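You operate a simulated robot arm through the tools that you are given. There is no shell and no other tool. Be economical: measure what you need, move in short steps, check, and stop when the job is done.

The job below is to be done with a simulated robot arm. You get a single attempt, and the scene is never put back.

Task
Set the controls near the green table top. At the end: the handle of the grip head with green tape is turned to tight; the side handle of the grip head with orange tape is turned to loose; the side handle of the grip head with green tape is turned to loose; the handle of the grip head with orange tape is turned to tight; whatever was shut is shut again. Leave all else as you found it, and nothing knocked over.

It is judged by the outcome, as a careful person would: the job done as asked, and still so three seconds after it is handed in. It fails if anything else is knocked over, pushed out of place, dropped, spilled or broken.

Robot
A 7-joint arm with a two-finger parallel gripper, fixed in place. Base frame: the origin is at the foot of the arm, x ahead of it, y to its left, z up. Units: m, rad, N and s.
Its first joint turns from -2.304 to 2.304 rad. Payload 3.91 kg.
The tool frame sits at the grasp point between the pads (the TCP): z along the fingers, y along the line on which they close. The tips reach 0.03 m beyond it. Largest opening 0.11 m; finger width 0.02, thickness 0.01; the body of the gripper, 0.048 by 0.112 m, starts 0.055 m behind the TCP.
Orientation is told as [roll, pitch, yaw] about the base's x, y, z axes, in that order, counted from this pose: with the fingers straight down and closing along the base's y, the tool's x points along the base's -x, its y along +y and its z along -z.

Tools
- The arm moves only by the tool play_rows. Its arguments are lists of equal length, an entry for each row: "rot": the turn, a rotation vector about the tool's x, y, z in rad, a list of three; "dp": the shift along the tool's x, y, z in m, a list of three; "gripper": the opening, from 0 (shut) to 1 (fully open). In form: {"rot": [[ax, ay, az], ...], "dp": [[x, y, z], ...], "gripper": [gripper, ...]}. A call has 1 to 20 rows; each row shifts and turns the commanded pose from where the row before left it, along the tool's axes as they then stand. A row lasts 0.2 s, in which the tool goes at most 0.05 m and 0.15 rad; a call with a longer step from one row to the next is refused whole, and so is a gripper value outside its range. A pose out of reach is approached as far as the arm can. The call stops where the force on the tool passes 40 N (or 10 N more than at its start, if that is more) or the arm is blocked; 0.2 s more then pass. Each finger travels about 0.108 m/s and halts on what it meets, pressing with about 44 N; the grip force reading is that of the motor and also rises with nothing between the fingers. The clock runs only during rows and for 0.2 s after the last one: add rows that do not move to give the fingers time. It gives the time, the measured TCP pose, the force on the tool (base axes), the opening and the grip force at its end, in the units of the frame above (readings bear some noise), with the torque about the TCP (base axes, N m) and any sound that the robot's microphone picked up, and new pictures: "pictures" is both (left out), scene, wrist or none.
- Cameras (640 x 400 px; columns grow to the right, rows downward): "scene" is fixed at [0.3917, -0.4996, 1.471]; the picture's right is [1.00, 0.05, 0.00], its down [0.02, -0.34, -0.94] and it looks along [-0.05, 0.94, -0.34] (base axes); focal length 331 px, centre (320, 200). "wrist" rides on the gripper at [0.072, 0.017, -0.103] in the tool frame; the picture's right is [-0.23, 0.97, 0.00], its down [-0.76, -0.18, -0.62] and it looks along [-0.61, -0.14, 0.78] (tool axes); focal length 222 px, centre (320, 200). There is no depth. A picture from a camera that has moved, and an enlarged one, comes with that camera's place and axes in the base frame and with its lens. The place of the scene camera against the robot may be out by one fixed shift of up to 0.018 m in any direction.
- enlarge(camera, box): a new picture of the part [left, top, right, bottom] of that camera's present view, enlarged. No time passes.
- close_job(): hands the job in; it is judged then, once.

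Go step by step. Nothing tells you positions but the pictures and the camera data: compare them with the known pose of the tool, close in by small moves and look again before you grip or let go. The budget is 90 turns and 200 pictures, counting those below and the enlarged ones. Unless the task says otherwise, let go and move clear before handing in.

The tools are called after ">>>" as name(argument=value, ...) on one line, values as JSON. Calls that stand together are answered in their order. play_rows: Moves the arm, as the interface text tells. Its arguments: {"type":"object","properties":{"rot":{"type":"array"},"dp":{"type":"array"},"gripper":{"type":"array"},"pictures":{"type":"string","enum":["both","scene","wrist","none"]}},"required":["rot","dp","gripper"]} The other tools are called the same way: enlarge (camera, box) takes an enlarged picture of a part of a camera's view; close_job () hands the job in.

At the start:

```text
t: 0.0
tcp_pos: [0.4807, 0.3939, 1.1976]
tool_rot: [-0.001, 0.0, -0.002]
ft_force: [0.2, 0.2, 0.8]
ft_torque: [0.03, -0.02, 0.03]
finger_gap: 0.11
grasp_force: 0.0
```

scene: 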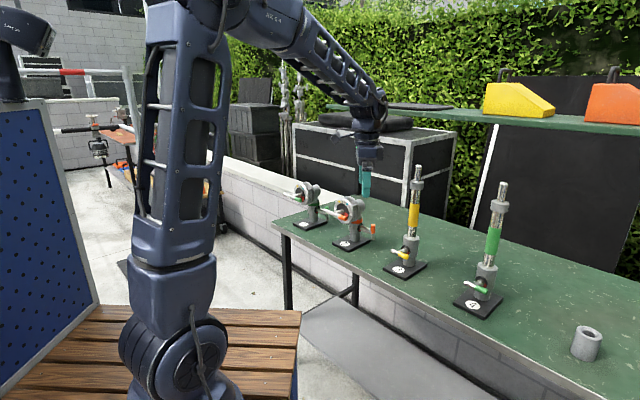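
wrist: 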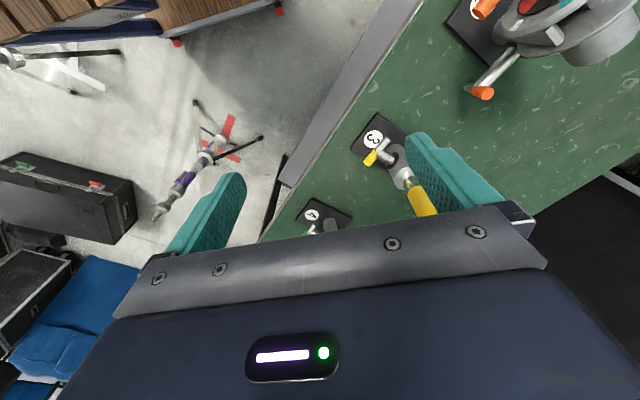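

I see a green table with two grip heads on the left (green tape, orange tape) and two spigots with yellow and green tape. I will enlarge the heads first.

>>> enlarge(camera="scene", box=[270, 160, 400, 260])

>>> enlarge(camera="scene", box=[380, 160, 620, 370])

>>> enlarge(camera="wrist", box=[280, 0, 640, 240])

```text
4.00 times, centred on (335, 210) of scene
camera zoom: at [0.3917, -0.4996, 1.471], right [1.0, 0.05, 0.0], down [0.02, -0.34, -0.94], along [-0.05, 0.94, -0.34], focal length 1326 px, centre (260, 160)
```

zoom: 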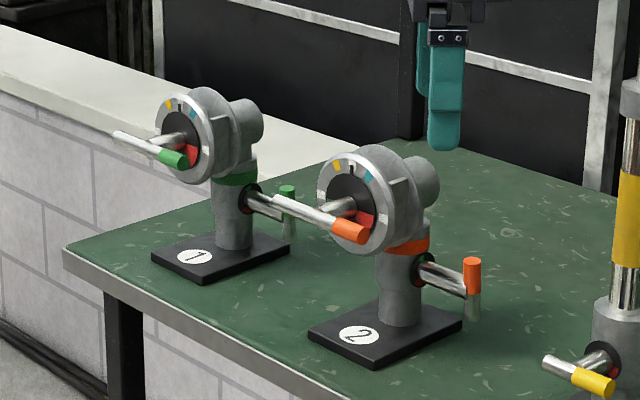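

```text
1.90 times, centred on (500, 265) of scene
camera zoom: at [0.3917, -0.4996, 1.471], right [1.0, 0.05, 0.0], down [0.02, -0.34, -0.94], along [-0.05, 0.94, -0.34], focal length 631 px, centre (-23, 76)
```

zoom: 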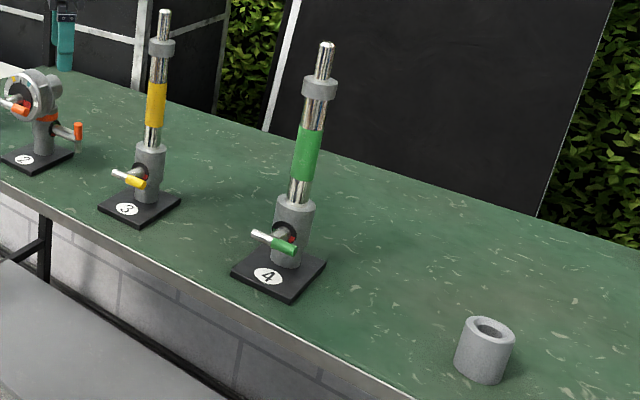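

```text
1.67 times, centred on (460, 120) of wrist
camera zoom: at [0.4073, 0.4102, 1.3001], right [0.23, 0.97, 0.0], down [0.76, -0.18, 0.62], along [0.61, -0.14, -0.78], focal length 370 px, centre (87, 333)
```

zoom: 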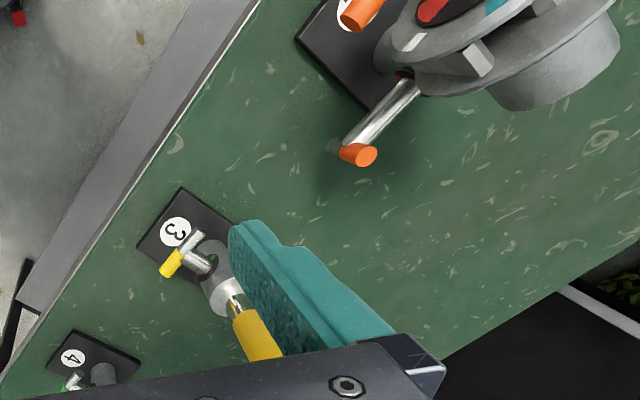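

The two grip heads are units 1 (green) and 2 (orange). I look at the dials more closely for marks.

>>> enlarge(camera="scene", box=[290, 175, 350, 213])

>>> enlarge(camera="scene", box=[330, 190, 394, 240])

>>> enlarge(camera="wrist", box=[440, 0, 640, 125])

>>> enlarge(camera="scene", box=[70, 120, 140, 190])

```text
10.53 times, centred on (320, 194) of scene
camera zoom: at [0.3917, -0.4996, 1.471], right [1.0, 0.05, 0.0], down [0.02, -0.34, -0.94], along [-0.05, 0.94, -0.34], focal length 3488 px, centre (320, 263)
```

zoom: 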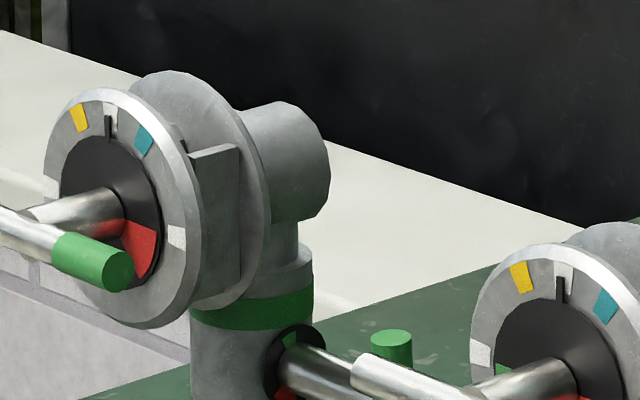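

```text
8.00 times, centred on (362, 215) of scene
camera zoom: at [0.3917, -0.4996, 1.471], right [1.0, 0.05, 0.0], down [0.02, -0.34, -0.94], along [-0.05, 0.94, -0.34], focal length 2651 px, centre (-16, 80)
```

zoom: 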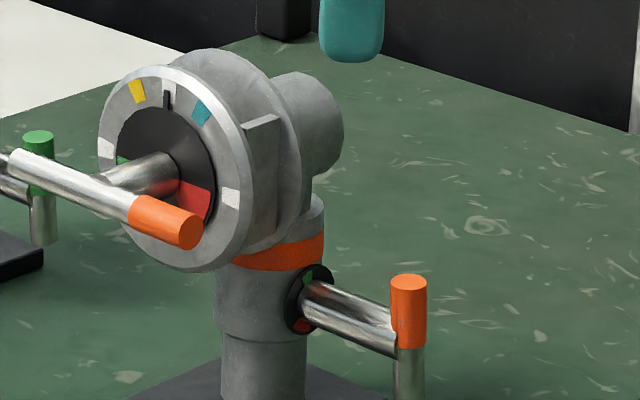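

```text
3.20 times, centred on (540, 62) of wrist
camera zoom: at [0.4073, 0.4102, 1.3001], right [0.23, 0.97, 0.0], down [0.76, -0.18, 0.62], along [0.61, -0.14, -0.78], focal length 711 px, centre (-384, 640)
```

zoom: 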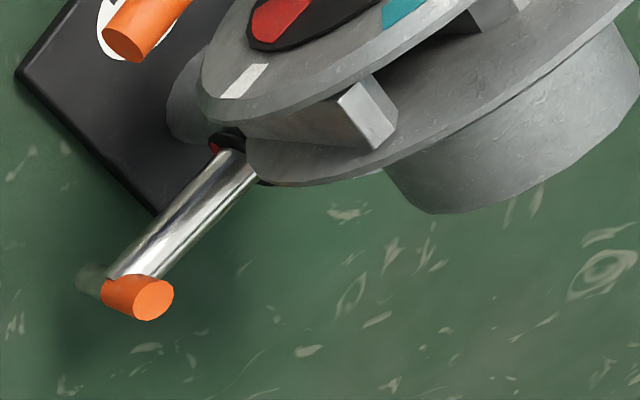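

```text
5.71 times, centred on (105, 155) of scene
camera zoom: at [0.3917, -0.4996, 1.471], right [1.0, 0.05, 0.0], down [0.02, -0.34, -0.94], along [-0.05, 0.94, -0.34], focal length 1894 px, centre (1549, 457)
```

zoom: 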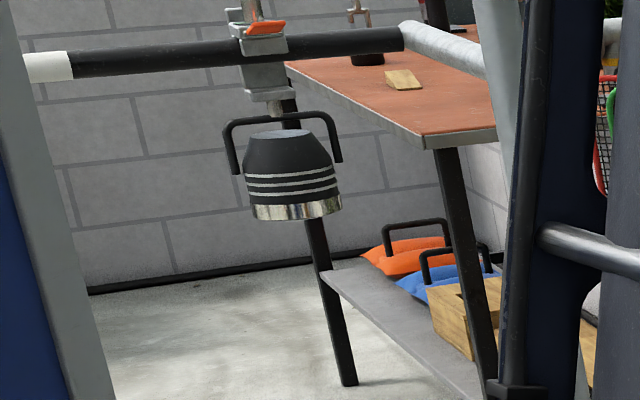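

Table top is about z=0.87; unit 2's dial is near (0.41,0.62,1.03) and unit 1 is near (0.28,0.85), both facing about (-0.7,-0.7). I will bring the wrist camera in front of unit 2 to read the dial.

>>> play_rows(rot=[[0, 0, -0.131], [0, 0, -0.131], [0, 0, -0.131], [0, 0, -0.131], [0, 0, -0.131], [0, 0, -0.13], [0, 0, 0], [0, 0, 0], [0, 0, 0], [0, 0, 0], [0, 0, 0], [0, 0, 0], [0, -0.12, 0], [0, -0.12, 0], [0, -0.12, 0], [0, -0.12, 0], [0, -0.12, 0]], dp=[[0, 0, 0], [0, 0, 0], [0, 0, 0], [0, 0, 0], [0, 0, 0], [0, 0, 0], [0.02, 0.035, 0.017], [0.02, 0.035, 0.017], [0.02, 0.035, 0.017], [0.02, 0.035, 0.017], [0.02, 0.035, 0.017], [0.02, 0.035, 0.017], [0, 0, 0], [0, 0, 0], [0, 0, 0], [0, 0, 0], [0, 0, 0]], gripper=[1, 1, 1, 1, 1, 1, 1, 1, 1, 1, 1, 1, 1, 1, 1, 1, 1])

```text
t: 3.6
tcp_pos: [0.2476, 0.4563, 1.0956]
tool_rot: [0.001, -0.599, 0.786]
ft_force: [0.7, -0.2, 0.2]
ft_torque: [0.05, 0.0, 0.02]
finger_gap: 0.1099
grasp_force: 0.2
camera wrist: at [0.1512, 0.3853, 1.1391], right [-0.56, 0.82, 0.13], down [0.32, 0.07, 0.94], along [0.77, 0.57, -0.3], focal length 222 px, centre (320, 200)
```

scene: 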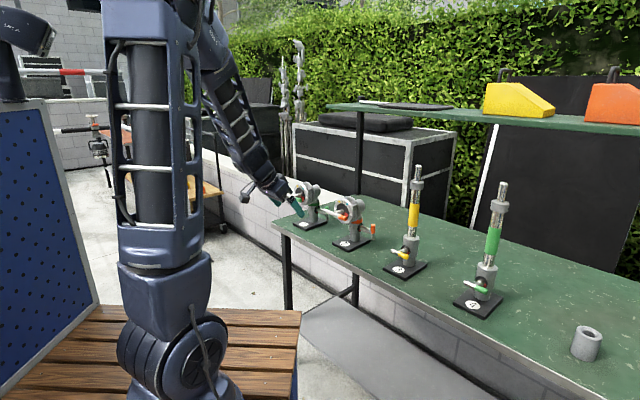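
wrist: 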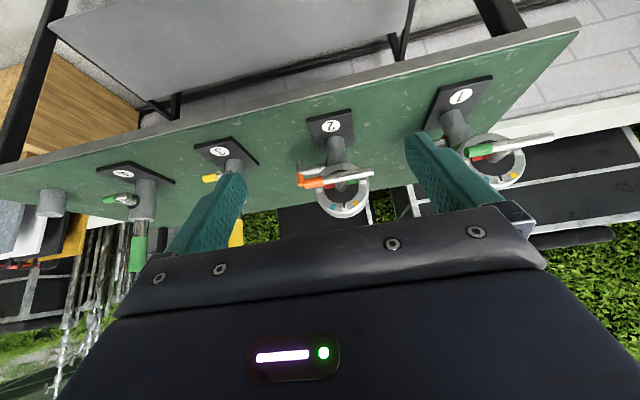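

Good upside-down view of all four units. Enlarge units 2 and 1.

>>> enlarge(camera="wrist", box=[285, 140, 389, 220])

>>> enlarge(camera="wrist", box=[430, 110, 560, 200])

>>> enlarge(camera="wrist", box=[90, 130, 250, 230])

```text
5.00 times, centred on (337, 180) of wrist
camera zoom: at [0.1512, 0.3853, 1.1391], right [-0.56, 0.82, 0.13], down [0.32, 0.07, 0.94], along [0.77, 0.57, -0.3], focal length 1111 px, centre (235, 300)
```

zoom: 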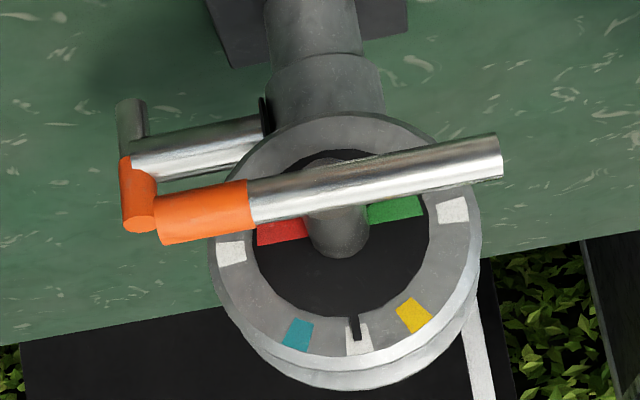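

```text
4.44 times, centred on (495, 155) of wrist
camera zoom: at [0.1512, 0.3853, 1.1391], right [-0.56, 0.82, 0.13], down [0.32, 0.07, 0.94], along [0.77, 0.57, -0.3], focal length 987 px, centre (-458, 400)
```

zoom: 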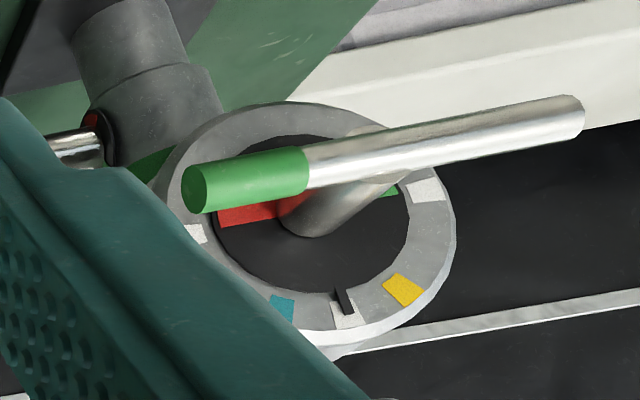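

```text
4.00 times, centred on (170, 180) of wrist
camera zoom: at [0.1512, 0.3853, 1.1391], right [-0.56, 0.82, 0.13], down [0.32, 0.07, 0.94], along [0.77, 0.57, -0.3], focal length 888 px, centre (920, 280)
```

zoom: 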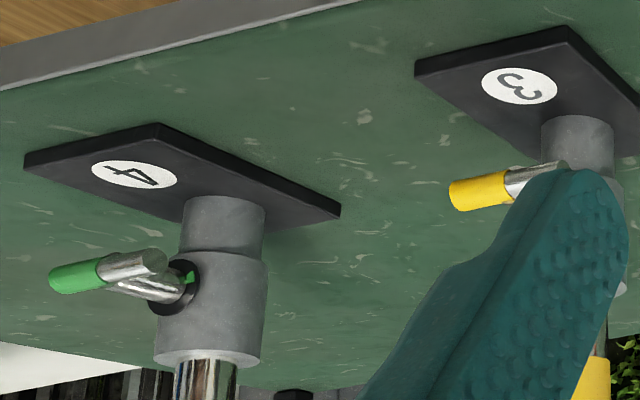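

The hub shows a red and a green sector under each T-bar; it looks as though the coloured end points at red or green. I lower the camera to see the lower half of the dials.

>>> play_rows(rot=[[0, 0, 0], [0, 0, 0], [0, 0, 0], [0, 0, 0]], dp=[[0.0226, 0, 0.033], [0.0226, 0, 0.033], [0.0226, 0, 0.033], [0.0226, 0, 0.033]], gripper=[1, 1, 1, 1], pictures="none")

>>> enlarge(camera="wrist", box=[240, 140, 560, 340])

```text
t: 4.6
tcp_pos: [0.2461, 0.4563, 0.9349]
tool_rot: [0.002, -0.602, 0.787]
ft_force: [0.2, 0.0, 0.3]
ft_torque: [0.01, -0.03, 0.0]
finger_gap: 0.1099
grasp_force: 0.1
```

```text
2.00 times, centred on (400, 240) of wrist
camera zoom: at [0.1503, 0.3844, 0.9788], right [-0.56, 0.82, 0.13], down [0.32, 0.07, 0.94], along [0.77, 0.57, -0.3], focal length 444 px, centre (160, 120)
```

zoom: 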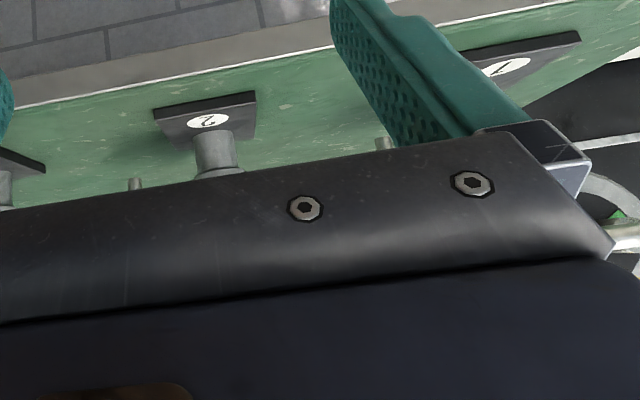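

The gripper body hides the dials here; I tilt the tool up so the camera looks upward at them.

>>> play_rows(rot=[[0, -0.14, 0], [0, -0.14, 0], [0, -0.14, 0], [0, -0.14, 0], [0, -0.14, 0]], dp=[[0, 0, 0], [0, 0, 0], [0, 0, 0], [0, 0, 0], [0, 0, 0]], gripper=[1, 1, 1, 1, 1], pictures="wrist")

>>> enlarge(camera="wrist", box=[270, 120, 400, 220])

>>> enlarge(camera="wrist", box=[430, 110, 590, 220])

```text
t: 5.8
tcp_pos: [0.2459, 0.4566, 0.9349]
tool_rot: [0.005, -1.303, 0.781]
ft_force: [0.1, -0.8, 0.2]
ft_torque: [0.0, 0.02, -0.03]
finger_gap: 0.1099
grasp_force: 0.1
camera wrist: at [0.1495, 0.3845, 0.8922], right [-0.65, 0.73, 0.22], down [-0.15, -0.41, 0.9], along [0.75, 0.55, 0.38], focal length 222 px, centre (320, 200)
```

wrist: 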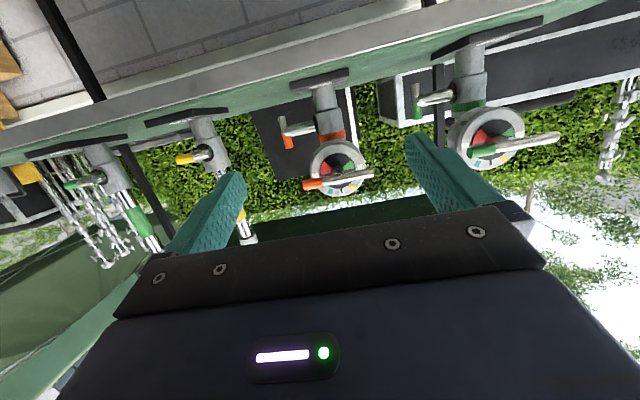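

```text
4.00 times, centred on (335, 170) of wrist
camera zoom: at [0.1495, 0.3845, 0.8922], right [-0.65, 0.73, 0.22], down [-0.15, -0.41, 0.9], along [0.75, 0.55, 0.38], focal length 888 px, centre (260, 320)
```

zoom: 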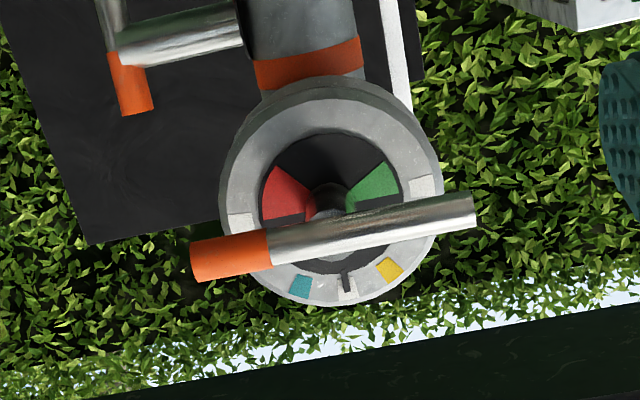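

```text
3.64 times, centred on (510, 165) of wrist
camera zoom: at [0.1495, 0.3845, 0.8922], right [-0.65, 0.73, 0.22], down [-0.15, -0.41, 0.9], along [0.75, 0.55, 0.38], focal length 808 px, centre (-371, 327)
```

zoom: 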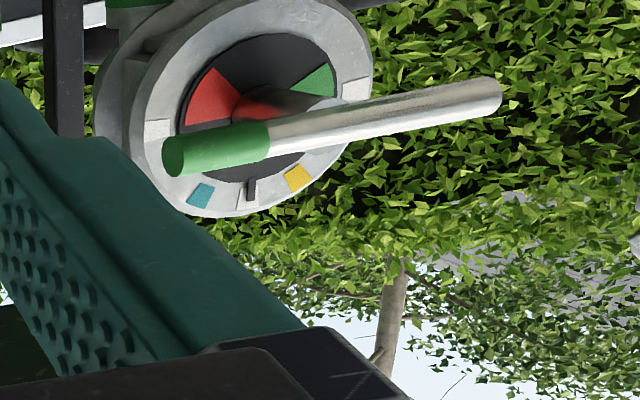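

The red sector covers about 3–4:30 o'clock and green 7:30–9, with the coloured bar ends now at 3 o'clock: loose is red, and clockwise 180° is tight. Next I look at the side handles from the other side.

>>> play_rows(rot=[[0, 0.14, 0], [0, 0.14, 0], [0, 0.14, 0], [0, 0.14, 0], [0, 0.14, 0], [0, 0, 0], [0, 0, 0], [0, 0, 0], [0, 0, 0], [-0.0757, 0, -0.1105], [-0.0757, 0, -0.1105], [-0.0757, 0, -0.1105], [-0.0757, 0, -0.1105], [-0.0757, 0, -0.1105], [0, 0, 0], [0, 0, 0], [0, 0, 0], [0, 0, 0], [0, 0, 0]], dp=[[0, 0, 0], [0, 0, 0], [0, 0, 0], [0, 0, 0], [0, 0, 0], [-0.0226, 0, -0.033], [-0.0226, 0, -0.033], [-0.0226, 0, -0.033], [-0.0226, 0, -0.033], [0, 0, 0], [0, 0, 0], [0, 0, 0], [0, 0, 0], [0, 0, 0], [0.0016, -0.0473, -0.0011], [0.0016, -0.0473, -0.0011], [0.0016, -0.0473, -0.0011], [0.0016, -0.0473, -0.0011], [0.0016, -0.0473, -0.0011]], gripper=[1, 1, 1, 1, 1, 1, 1, 1, 1, 1, 1, 1, 1, 1, 1, 1, 1, 1, 1], pictures="wrist")

>>> enlarge(camera="wrist", box=[300, 80, 460, 180])

```text
t: 9.8
tcp_pos: [0.4821, 0.4195, 1.0941]
tool_rot: [-0.002, -0.6, 1.459]
ft_force: [-0.7, 1.2, 0.9]
ft_torque: [-0.04, -0.05, -0.07]
finger_gap: 0.1098
grasp_force: 0.0
camera wrist: at [0.4502, 0.3046, 1.1384], right [-0.95, 0.3, 0.13], down [0.21, 0.25, 0.94], along [0.25, 0.92, -0.3], focal length 222 px, centre (320, 200)
```

wrist: 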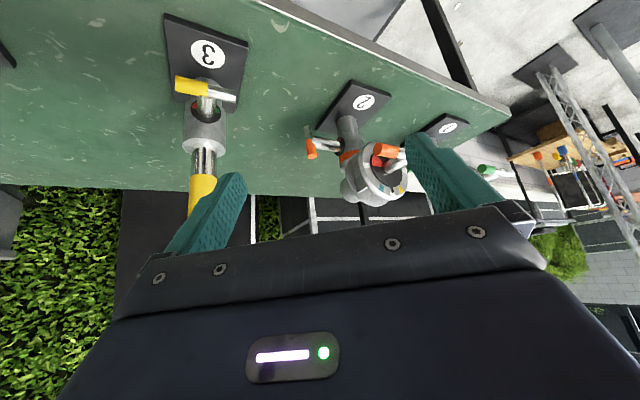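

```text
4.00 times, centred on (380, 130) of wrist
camera zoom: at [0.4502, 0.3046, 1.1384], right [-0.95, 0.3, 0.13], down [0.21, 0.25, 0.94], along [0.25, 0.92, -0.3], focal length 888 px, centre (80, 480)
```

zoom: 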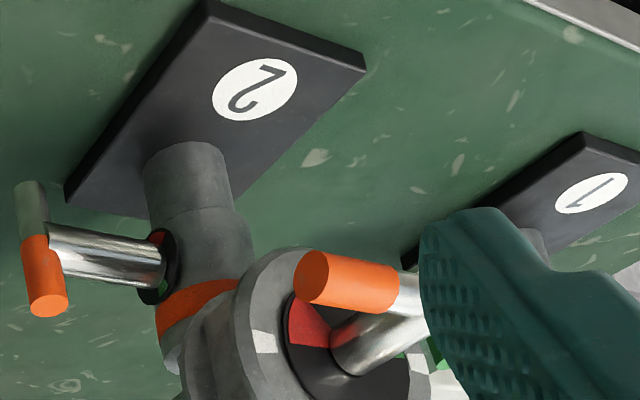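

Side handles: the coloured end is up at green (tight), and red is at the lower front, so loosening is counter-clockwise seen from the handle's side. I triangulated unit 2's main bar: centre at about (0.398,0.610,1.003), half-length 0.056, dial 0.056 behind it. I return in front with the tool horizontal.

>>> play_rows(rot=[[0, 0, 0], [0, 0, 0], [0, 0, 0], [0, 0, 0], [0, 0, 0], [0.076, 0, 0.111], [0.076, 0, 0.111], [0.076, 0, 0.111], [0.076, 0, 0.111], [0.076, 0, 0.111], [0, -0.1387, 0], [0, -0.1387, 0], [0, -0.1387, 0], [0, -0.1387, 0], [0, -0.1387, 0], [0, -0.1387, 0], [0, -0.1387, 0]], dp=[[-0.0016, 0.0473, 0.0011], [-0.0016, 0.0473, 0.0011], [-0.0016, 0.0473, 0.0011], [-0.0016, 0.0473, 0.0011], [-0.0016, 0.0473, 0.0011], [0, 0, 0], [0, 0, 0], [0, 0, 0], [0, 0, 0], [0, 0, 0], [0, 0, 0], [0, 0, 0], [0, 0, 0], [0, 0, 0], [0, 0, 0], [0, 0, 0], [0, 0, 0]], gripper=[0.6, 0.6, 0.6, 0.6, 0.6, 0.6, 0.6, 0.6, 0.6, 0.6, 0.6, 0.6, 0.6, 0.6, 0.6, 0.6, 0.6], pictures="none")

```text
t: 13.4
tcp_pos: [0.2456, 0.4575, 1.0953]
tool_rot: [2.549, -1.567, -1.765]
ft_force: [0.9, 0.7, -0.1]
ft_torque: [0.0, -0.01, 0.0]
finger_gap: 0.0658
grasp_force: 0.1
```

At f≈0.497, aligned laterally. I lower to the bar height, advance part way, and roll −0.6 rad.

>>> play_rows(rot=[[0, 0, 0], [0, 0, 0], [0, 0, 0], [0, 0, 0], [0, 0, -0.12], [0, 0, -0.12], [0, 0, -0.12], [0, 0, -0.12], [0, 0, -0.12]], dp=[[0.023, 0, 0.025], [0.023, 0, 0.025], [0.023, 0, 0.025], [0.023, 0, 0.025], [0, 0, 0], [0, 0, 0], [0, 0, 0], [0, 0, 0], [0, 0, 0]], gripper=[0.6, 0.6, 0.6, 0.6, 0.6, 0.6, 0.6, 0.6, 0.6])

>>> enlarge(camera="scene", box=[270, 160, 400, 260])

```text
t: 15.4
tcp_pos: [0.32, 0.5271, 1.0041]
tool_rot: [-1.573, -0.97, 2.354]
ft_force: [0.2, -0.3, -0.4]
ft_torque: [0.0, 0.04, 0.03]
finger_gap: 0.066
grasp_force: 0.1
camera wrist: at [0.2634, 0.4353, 0.9337], right [-0.66, 0.66, -0.36], down [-0.64, -0.24, 0.73], along [0.39, 0.71, 0.58], focal length 222 px, centre (320, 200)
```

scene: 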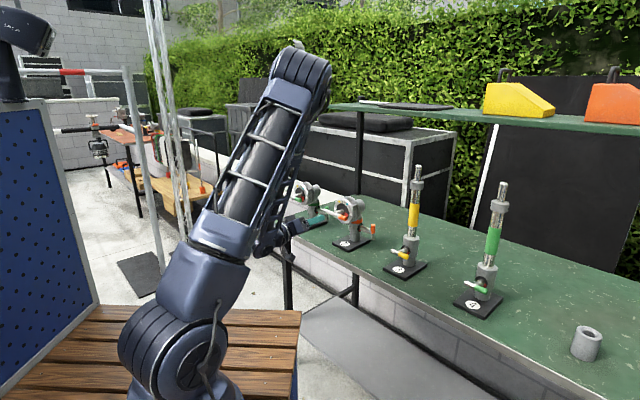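
wrist: 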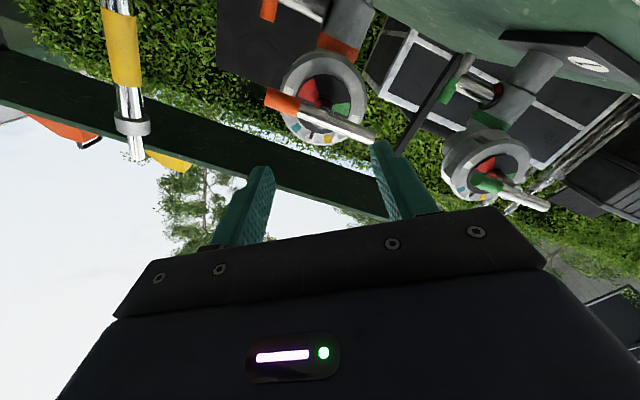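

```text
4.00 times, centred on (335, 210) of scene
camera zoom: at [0.3917, -0.4996, 1.471], right [1.0, 0.05, 0.0], down [0.02, -0.34, -0.94], along [-0.05, 0.94, -0.34], focal length 1326 px, centre (260, 160)
```

zoom: 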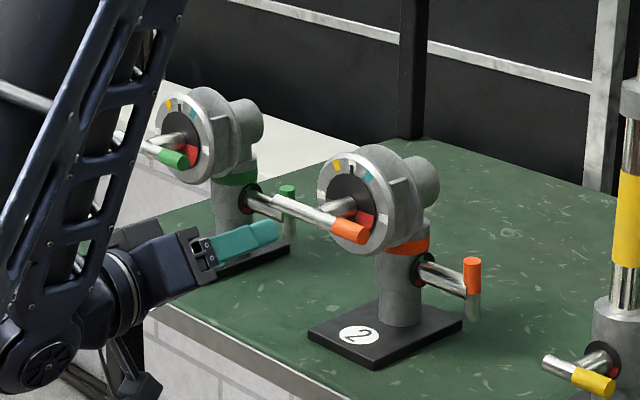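

The geometry checks with my estimate. I roll slightly more for clearance, shift 3 mm, and advance so the fingers straddle the bar.

>>> play_rows(rot=[[0, 0, -0.15], [0, 0, 0], [0, 0, 0], [0, 0, 0], [0, 0, 0], [0, 0, 0]], dp=[[0, 0, 0], [-0.0024, 0.0026, 0], [0, 0, 0.026], [0, 0, 0.026], [0, 0, 0.026], [0, 0, 0.026]], gripper=[0.6, 0.6, 0.6, 0.6, 0.6, 0.6])

>>> enlarge(camera="scene", box=[290, 175, 394, 240])

```text
t: 16.8
tcp_pos: [0.3891, 0.604, 1.0019]
tool_rot: [-1.569, -0.822, 2.354]
ft_force: [-0.1, 0.2, -0.7]
ft_torque: [0.0, -0.01, -0.01]
finger_gap: 0.0658
grasp_force: 0.1
camera wrist: at [0.3411, 0.5049, 0.9375], right [-0.61, 0.61, -0.5], down [-0.72, -0.16, 0.68], along [0.34, 0.77, 0.54], focal length 222 px, centre (320, 200)
```

scene: 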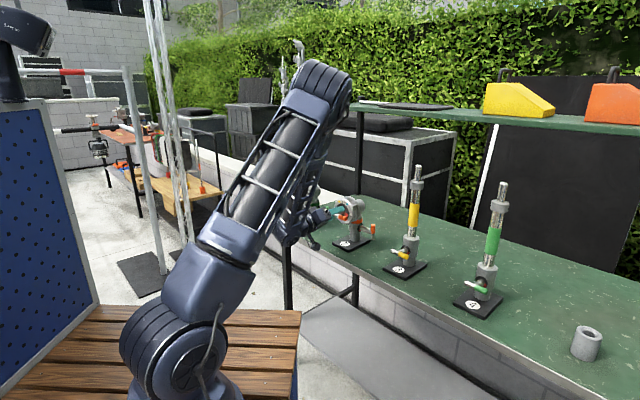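
wrist: 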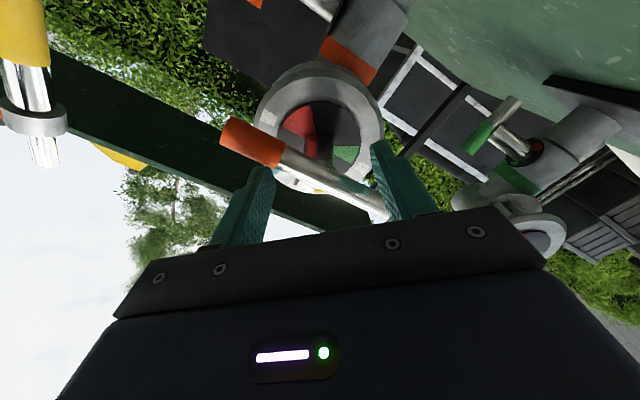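

```text
6.15 times, centred on (342, 208) of scene
camera zoom: at [0.3917, -0.4996, 1.471], right [1.0, 0.05, 0.0], down [0.02, -0.34, -0.94], along [-0.05, 0.94, -0.34], focal length 2039 px, centre (185, 154)
```

zoom: 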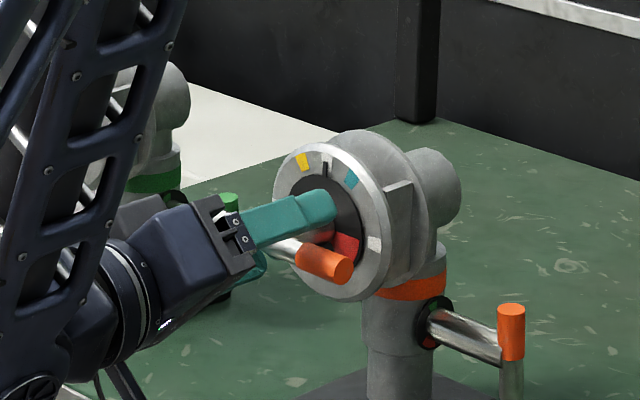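

The fingers straddle the bar, upper finger above the orange end. I start turning clockwise (+tool z), watching force.

>>> play_rows(rot=[[0, 0, 0.1], [0, 0, 0.1], [0, 0, 0.1], [0, 0, 0.1], [0, 0, 0.1], [0, 0, 0.1], [0, 0, 0.1], [0, 0, 0.1]], dp=[[0.0015, -0.0015, 0], [0, 0, 0], [0, 0, 0], [0, 0, 0], [0, 0, 0], [0, 0, 0], [0, 0, 0], [0, 0, 0]], gripper=[0.6, 0.6, 0.6, 0.6, 0.6, 0.6, 0.6, 0.6], pictures="wrist")

>>> enlarge(camera="scene", box=[290, 175, 394, 240])

```text
t: 18.6
tcp_pos: [0.3915, 0.6028, 1.0035]
tool_rot: [1.585, -1.519, -0.801]
ft_force: [0.6, 0.3, -0.6]
ft_torque: [-0.01, -0.04, -0.02]
finger_gap: 0.066
grasp_force: 0.1
camera wrist: at [0.3019, 0.5439, 0.9311], right [-0.68, 0.68, 0.28], down [-0.29, -0.59, 0.75], along [0.68, 0.43, 0.6], focal length 222 px, centre (320, 200)
```

wrist: 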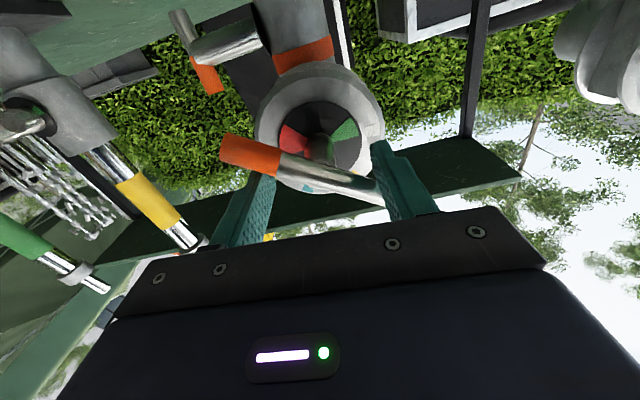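

```text
6.15 times, centred on (342, 208) of scene
camera zoom: at [0.3917, -0.4996, 1.471], right [1.0, 0.05, 0.0], down [0.02, -0.34, -0.94], along [-0.05, 0.94, -0.34], focal length 2039 px, centre (185, 154)
```

zoom: 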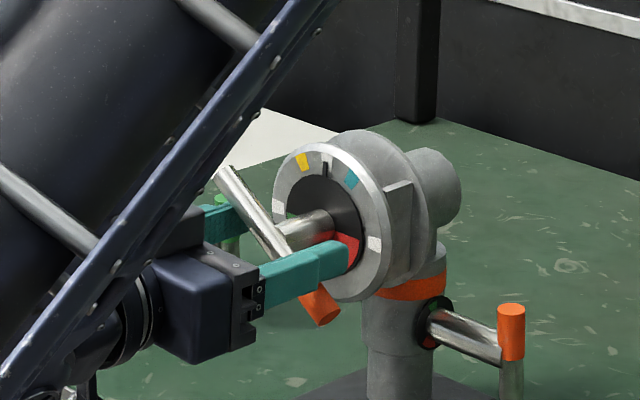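

The bar turns easily with negligible force and the sectors stay fixed. I continue.

>>> play_rows(rot=[[0, 0, 0.1], [0, 0, 0.1], [0, 0, 0.1], [0, 0, 0.1], [0, 0, 0.1], [0, 0, 0.1], [0, 0, 0.1], [0, 0, 0.1], [0, 0, 0.1], [0, 0, 0.1]], dp=[[0, 0, 0], [0, 0, 0], [0, 0, 0], [0, 0, 0], [0, 0, 0], [0, 0, 0], [0, 0, 0], [0, 0, 0], [0, 0, 0], [0, 0, 0]], gripper=[0.6, 0.6, 0.6, 0.6, 0.6, 0.6, 0.6, 0.6, 0.6, 0.6])

```text
t: 20.8
tcp_pos: [0.3814, 0.608, 1.0336]
tool_rot: [1.529, -0.572, -0.784]
ft_force: [11.8, -6.4, -31.9]
ft_torque: [-0.17, 0.19, -0.2]
finger_gap: 0.0826
grasp_force: 16.7
out of reach, approached as far as the arm can: row 9, 10
stopped in row 10: the force on the tool passed its limit at 50 N (the readings are from after the stop); the commanded pose is now the measured one
camera wrist: at [0.2575, 0.5857, 1.0107], right [-0.21, 0.27, 0.94], down [0.07, -0.96, 0.28], along [0.98, 0.12, 0.18], focal length 222 px, centre (320, 200)
```

scene: 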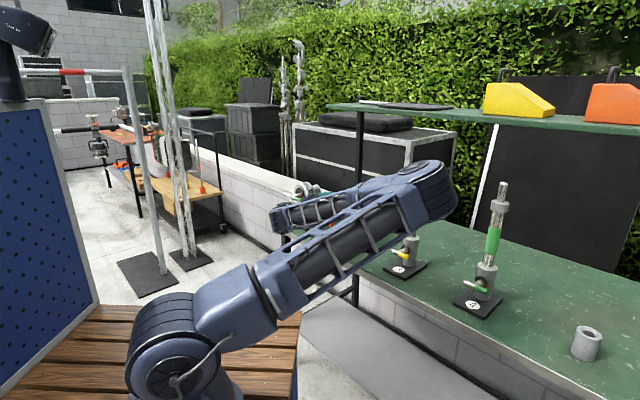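
wrist: 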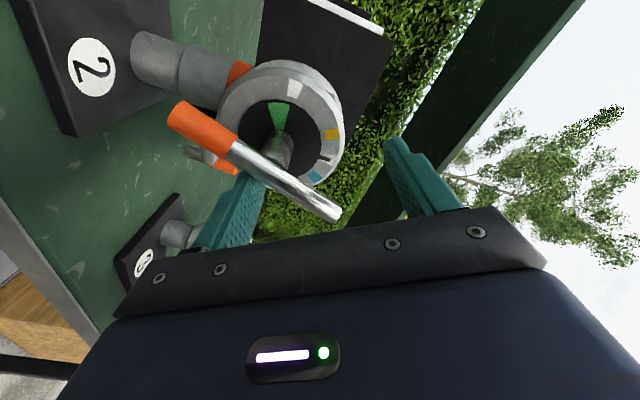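

The arm ran out of reach at this roll and drifted up; I must keep the roll smaller and work in bites. I ease back along the path and withdraw.

>>> play_rows(rot=[[0, 0, -0.08], [0, 0, -0.08], [0, 0, -0.08], [0, 0, -0.1], [0, 0, -0.1], [0, 0, 0], [0, 0, 0], [0, 0, 0], [0, 0, 0]], dp=[[0.0026, -0.0102, 0], [0.0026, -0.0102, 0], [0.0026, -0.0102, 0], [0, 0, 0], [0, 0, 0], [0, 0, -0.025], [0, 0, -0.025], [0, 0, -0.025], [0, 0, -0.025]], gripper=[0.6, 0.6, 0.6, 0.6, 0.6, 0.6, 0.6, 0.6, 0.6])

```text
t: 22.8
tcp_pos: [0.315, 0.5286, 1.009]
tool_rot: [1.519, -1.009, -0.76]
ft_force: [0.2, -0.2, 0.1]
ft_torque: [0.03, -0.01, -0.01]
finger_gap: 0.0661
grasp_force: 0.0
camera wrist: at [0.2034, 0.4938, 0.9603], right [-0.47, 0.52, 0.71], down [-0.05, -0.82, 0.57], along [0.88, 0.23, 0.42], focal length 222 px, centre (320, 200)
```

scene: 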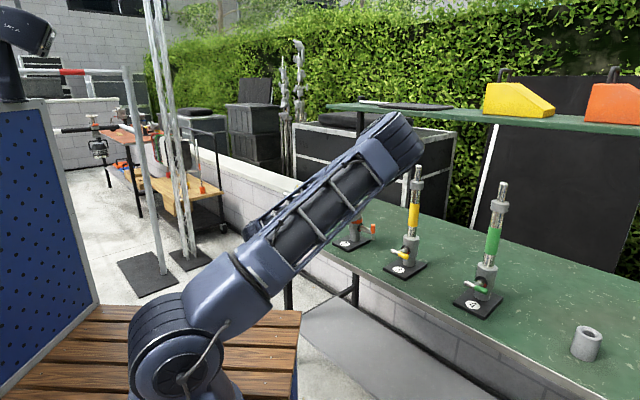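
wrist: 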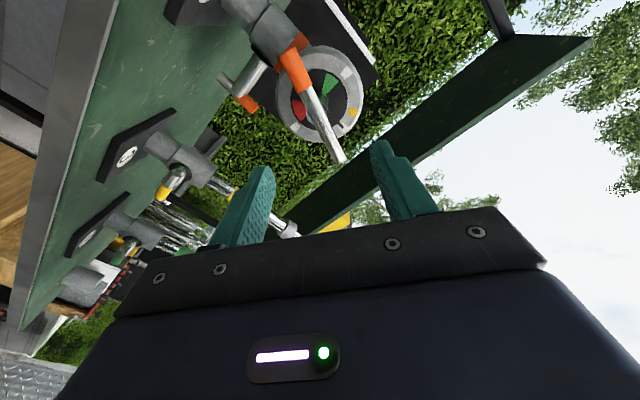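

Units all standing; the bar is at about 109° of the 180°. Since the torque is tiny, I will close the fingers and use them as a single pin at roll 0, pushing the silver (upper) end clockwise along an arc.

>>> play_rows(rot=[[0, 0, -0.112], [0, 0, -0.112], [0, 0, -0.112], [0, 0, -0.112], [0, 0, -0.112], [0, 0, 0], [0, 0, 0], [0, 0, 0]], dp=[[0, 0, 0], [0, 0, 0], [0, 0, 0], [0, 0, 0], [0, 0, 0], [-0.022, 0.007, 0], [-0.0215, 0.007, 0], [0, 0, 0.02]], gripper=[0, 0, 0, 0, 0, 0, 0, 0])

>>> enlarge(camera="scene", box=[290, 175, 394, 240])

```text
t: 24.6
tcp_pos: [0.3219, 0.5542, 1.053]
tool_rot: [0.029, -1.543, 0.74]
ft_force: [0.3, 0.7, 0.3]
ft_torque: [-0.02, -0.04, -0.01]
finger_gap: 0.0002
grasp_force: 37.7
camera wrist: at [0.2327, 0.4927, 0.9834], right [-0.67, 0.7, 0.23], down [-0.31, -0.55, 0.78], along [0.67, 0.45, 0.58], focal length 222 px, centre (320, 200)
```

scene: 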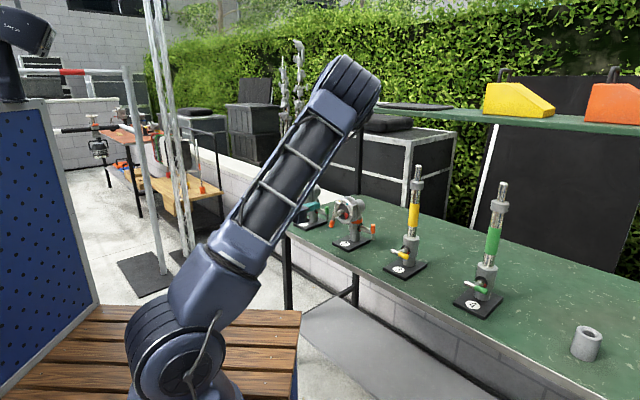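
wrist: 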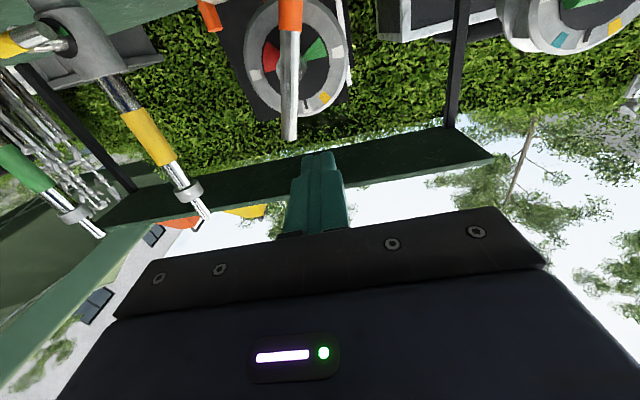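

```text
6.15 times, centred on (342, 208) of scene
camera zoom: at [0.3917, -0.4996, 1.471], right [1.0, 0.05, 0.0], down [0.02, -0.34, -0.94], along [-0.05, 0.94, -0.34], focal length 2039 px, centre (185, 154)
```

zoom: 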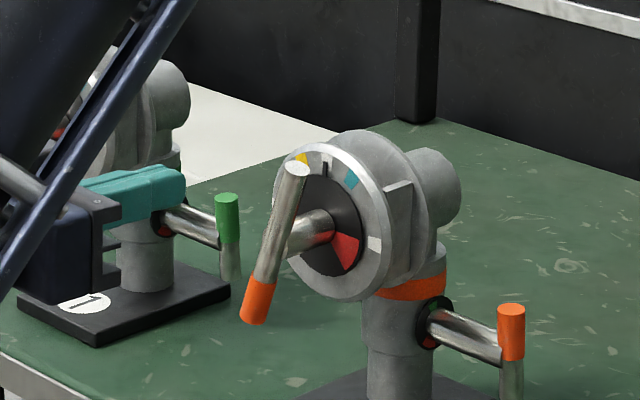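

Bar pose confirmed (silver end 19° right of vertical), pin is to its left. I advance and push along the arc.

>>> play_rows(rot=[[-0.016, -0.028, 0], [0, 0, 0], [0, 0, 0], [0, 0, 0], [0, 0, 0], [0, 0, 0], [0, 0, 0]], dp=[[0, 0, 0], [0, 0, 0.021], [0, 0, 0.021], [0, 0, 0.021], [0, 0, 0.0205], [0.0046, -0.0114, 0], [0.00165, -0.0101, 0]], gripper=[0, 0, 0, 0, 0, 0, 0], pictures="wrist")

>>> enlarge(camera="scene", box=[290, 175, 394, 240])

```text
t: 26.2
tcp_pos: [0.396, 0.5982, 1.047]
tool_rot: [1.04, -1.568, -0.256]
ft_force: [-1.0, 0.0, 0.0]
ft_torque: [0.03, -0.03, 0.01]
finger_gap: 0.0001
grasp_force: 38.0
camera wrist: at [0.3096, 0.536, 0.9739], right [-0.69, 0.69, 0.23], down [-0.31, -0.57, 0.76], along [0.65, 0.45, 0.61], focal length 222 px, centre (320, 200)
```

wrist: 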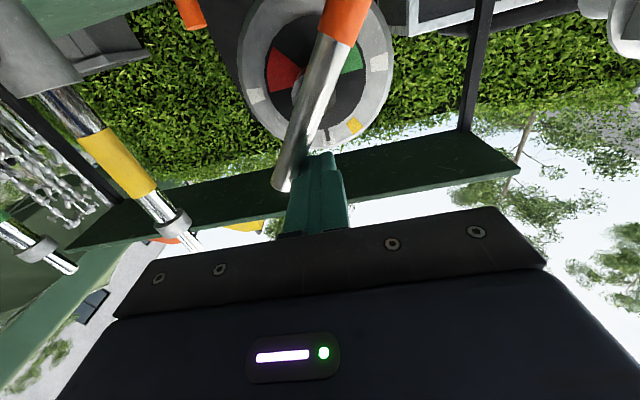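

```text
6.15 times, centred on (342, 208) of scene
camera zoom: at [0.3917, -0.4996, 1.471], right [1.0, 0.05, 0.0], down [0.02, -0.34, -0.94], along [-0.05, 0.94, -0.34], focal length 2039 px, centre (185, 154)
```

zoom: 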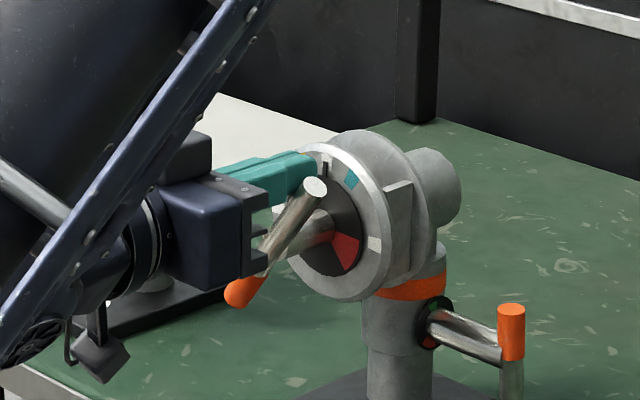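

It moves well. Continue the arc to the 3 o'clock stop.

>>> play_rows(rot=[[0, 0, 0], [0, 0, 0], [0, 0, 0], [0, 0, 0], [0, 0, 0], [0, 0, 0]], dp=[[0.0019, -0.0103, 0], [0.00565, -0.0081, 0], [0.00565, -0.0081, 0], [0.00665, -0.00425, 0], [0.00665, -0.00425, 0], [0.002, 0, 0]], gripper=[0, 0, 0, 0, 0, 0], pictures="wrist")

>>> enlarge(camera="scene", box=[290, 175, 394, 240])

```text
t: 27.6
tcp_pos: [0.4205, 0.5729, 1.0184]
tool_rot: [1.944, -1.571, -1.16]
ft_force: [1.8, -1.6, 5.7]
ft_torque: [0.01, -0.07, -0.04]
finger_gap: 0.0
grasp_force: 37.9
camera wrist: at [0.3345, 0.5115, 0.9456], right [-0.69, 0.69, 0.23], down [-0.32, -0.57, 0.76], along [0.65, 0.45, 0.61], focal length 222 px, centre (320, 200)
```

wrist: 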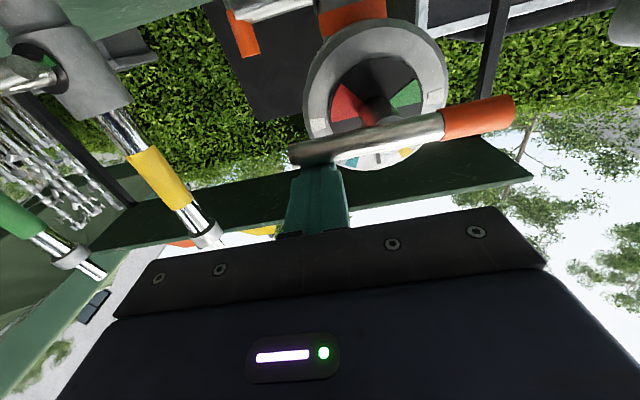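

```text
6.15 times, centred on (342, 208) of scene
camera zoom: at [0.3917, -0.4996, 1.471], right [1.0, 0.05, 0.0], down [0.02, -0.34, -0.94], along [-0.05, 0.94, -0.34], focal length 2039 px, centre (185, 154)
```

zoom: 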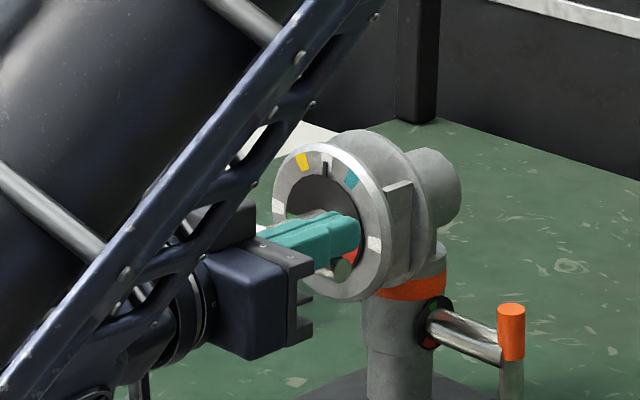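

The bar is about horizontal with 6 N reaction; a slight further push will show whether it is at the stop.

>>> play_rows(rot=[[0, 0, 0], [0, 0, 0]], dp=[[0.0012, 0, 0], [0, 0, 0]], gripper=[0, 0], pictures="none")

```text
t: 28.2
tcp_pos: [0.4216, 0.5723, 1.018]
tool_rot: [2.407, -1.567, -1.622]
ft_force: [6.4, -1.4, 23.1]
ft_torque: [0.15, -0.27, -0.15]
finger_gap: 0.0
grasp_force: 38.0
```

At the stop (23 N): unit 2's main handle is tight. I back off, retract and shift across to view unit 1.

>>> play_rows(rot=[[0, 0, 0], [0, 0, 0], [0, 0, 0], [0, 0, 0], [0, 0, 0], [0, 0, 0], [0, 0, 0], [0, 0, 0], [0, 0, 0], [0, 0, 0], [0, 0, 0], [0, 0, 0], [0, 0.135, 0], [0, 0.135, 0]], dp=[[-0.006, 0, 0], [-0.006, 0, 0], [0, 0, -0.04], [0, 0, -0.04], [0, 0, -0.04], [0, 0, -0.04], [0, 0, -0.04], [0, 0.049, 0], [0, 0.049, 0], [0, 0.049, 0], [0, 0.049, 0], [0, 0.049, 0], [0, 0, 0], [0, 0, 0]], gripper=[0, 0, 0, 0, 0, 0, 0, 0, 0, 0, 0, 0, 0, 0])

>>> enlarge(camera="scene", box=[290, 175, 394, 240])

```text
t: 31.2
tcp_pos: [0.1047, 0.6245, 1.0296]
tool_rot: [0.007, -1.299, 0.778]
ft_force: [0.2, -0.1, -0.2]
ft_torque: [0.05, -0.03, -0.01]
finger_gap: 0.0
grasp_force: 37.9
out of reach, approached as far as the arm can: row 7
camera wrist: at [0.0081, 0.5521, 0.9862], right [-0.64, 0.73, 0.22], down [-0.15, -0.41, 0.9], along [0.75, 0.55, 0.37], focal length 222 px, centre (320, 200)
```

scene: 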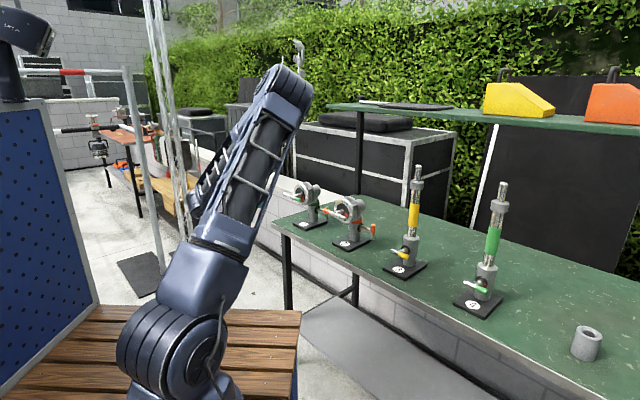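
wrist: 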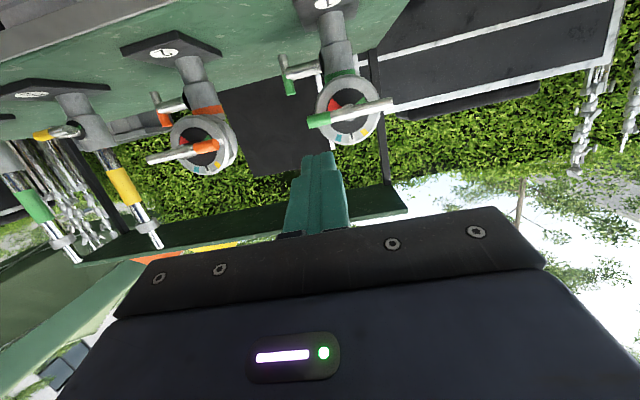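

```text
6.15 times, centred on (342, 208) of scene
camera zoom: at [0.3917, -0.4996, 1.471], right [1.0, 0.05, 0.0], down [0.02, -0.34, -0.94], along [-0.05, 0.94, -0.34], focal length 2039 px, centre (185, 154)
```

zoom: 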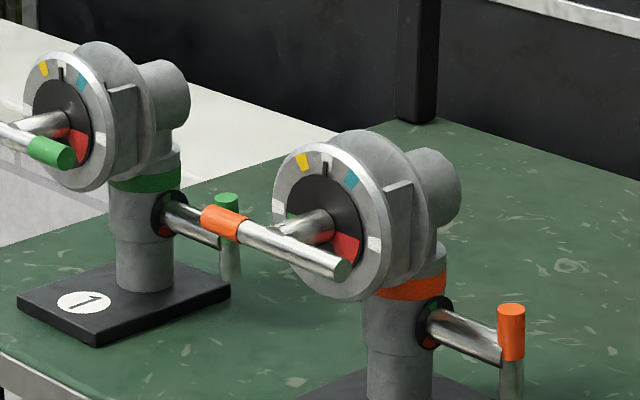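

Unit 2's main handle has swung to 9 o'clock (green). Now I measure unit 1 from two heights.

>>> enlarge(camera="wrist", box=[270, 40, 430, 160])

>>> play_rows(rot=[[0, 0.14, 0], [0, 0.14, 0], [0, 0.14, 0], [0, 0.14, 0], [0, 0.14, 0], [0, 0, 0], [0, 0, 0]], dp=[[0, 0, 0], [0, 0, 0], [0, 0, 0], [0, 0, 0], [0, 0, 0], [-0.018, 0, -0.027], [-0.018, 0, -0.027]], gripper=[0, 0, 0, 0, 0, 0, 0], pictures="wrist")

>>> enlarge(camera="wrist", box=[270, 120, 430, 220])

```text
3.33 times, centred on (350, 100) of wrist
camera zoom: at [0.0081, 0.5521, 0.9862], right [-0.64, 0.73, 0.22], down [-0.15, -0.41, 0.9], along [0.75, 0.55, 0.37], focal length 740 px, centre (220, 533)
```

zoom: 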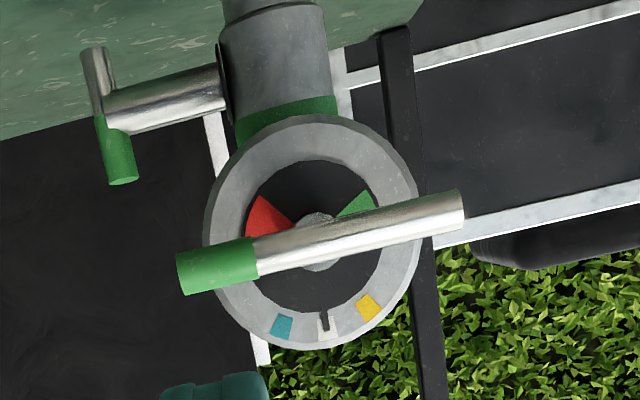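

```text
t: 32.8
tcp_pos: [0.1045, 0.6231, 1.0923]
tool_rot: [0.0, -0.6, 0.782]
ft_force: [0.7, 0.2, -1.0]
ft_torque: [-0.03, 0.01, 0.02]
finger_gap: 0.0003
grasp_force: 37.4
camera wrist: at [0.0093, 0.5514, 1.1364], right [-0.55, 0.82, 0.13], down [0.32, 0.07, 0.94], along [0.77, 0.56, -0.3], focal length 222 px, centre (320, 200)
```

wrist: 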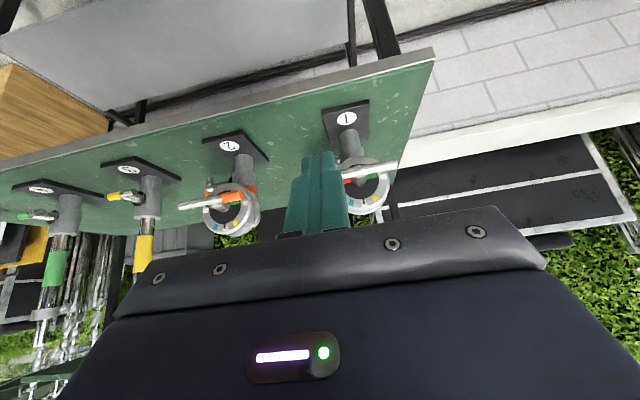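

```text
4.00 times, centred on (350, 170) of wrist
camera zoom: at [0.0093, 0.5514, 1.1364], right [-0.55, 0.82, 0.13], down [0.32, 0.07, 0.94], along [0.77, 0.56, -0.3], focal length 888 px, centre (200, 320)
```

zoom: 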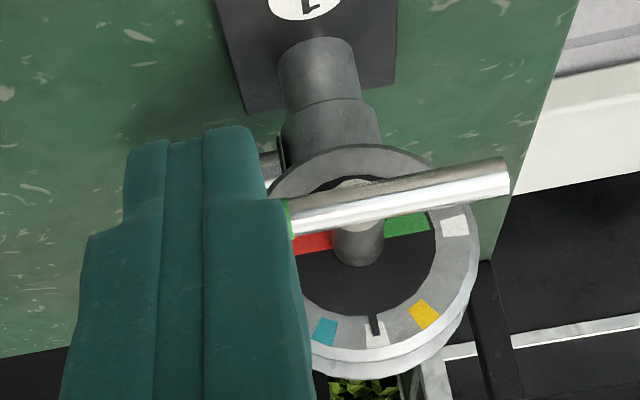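

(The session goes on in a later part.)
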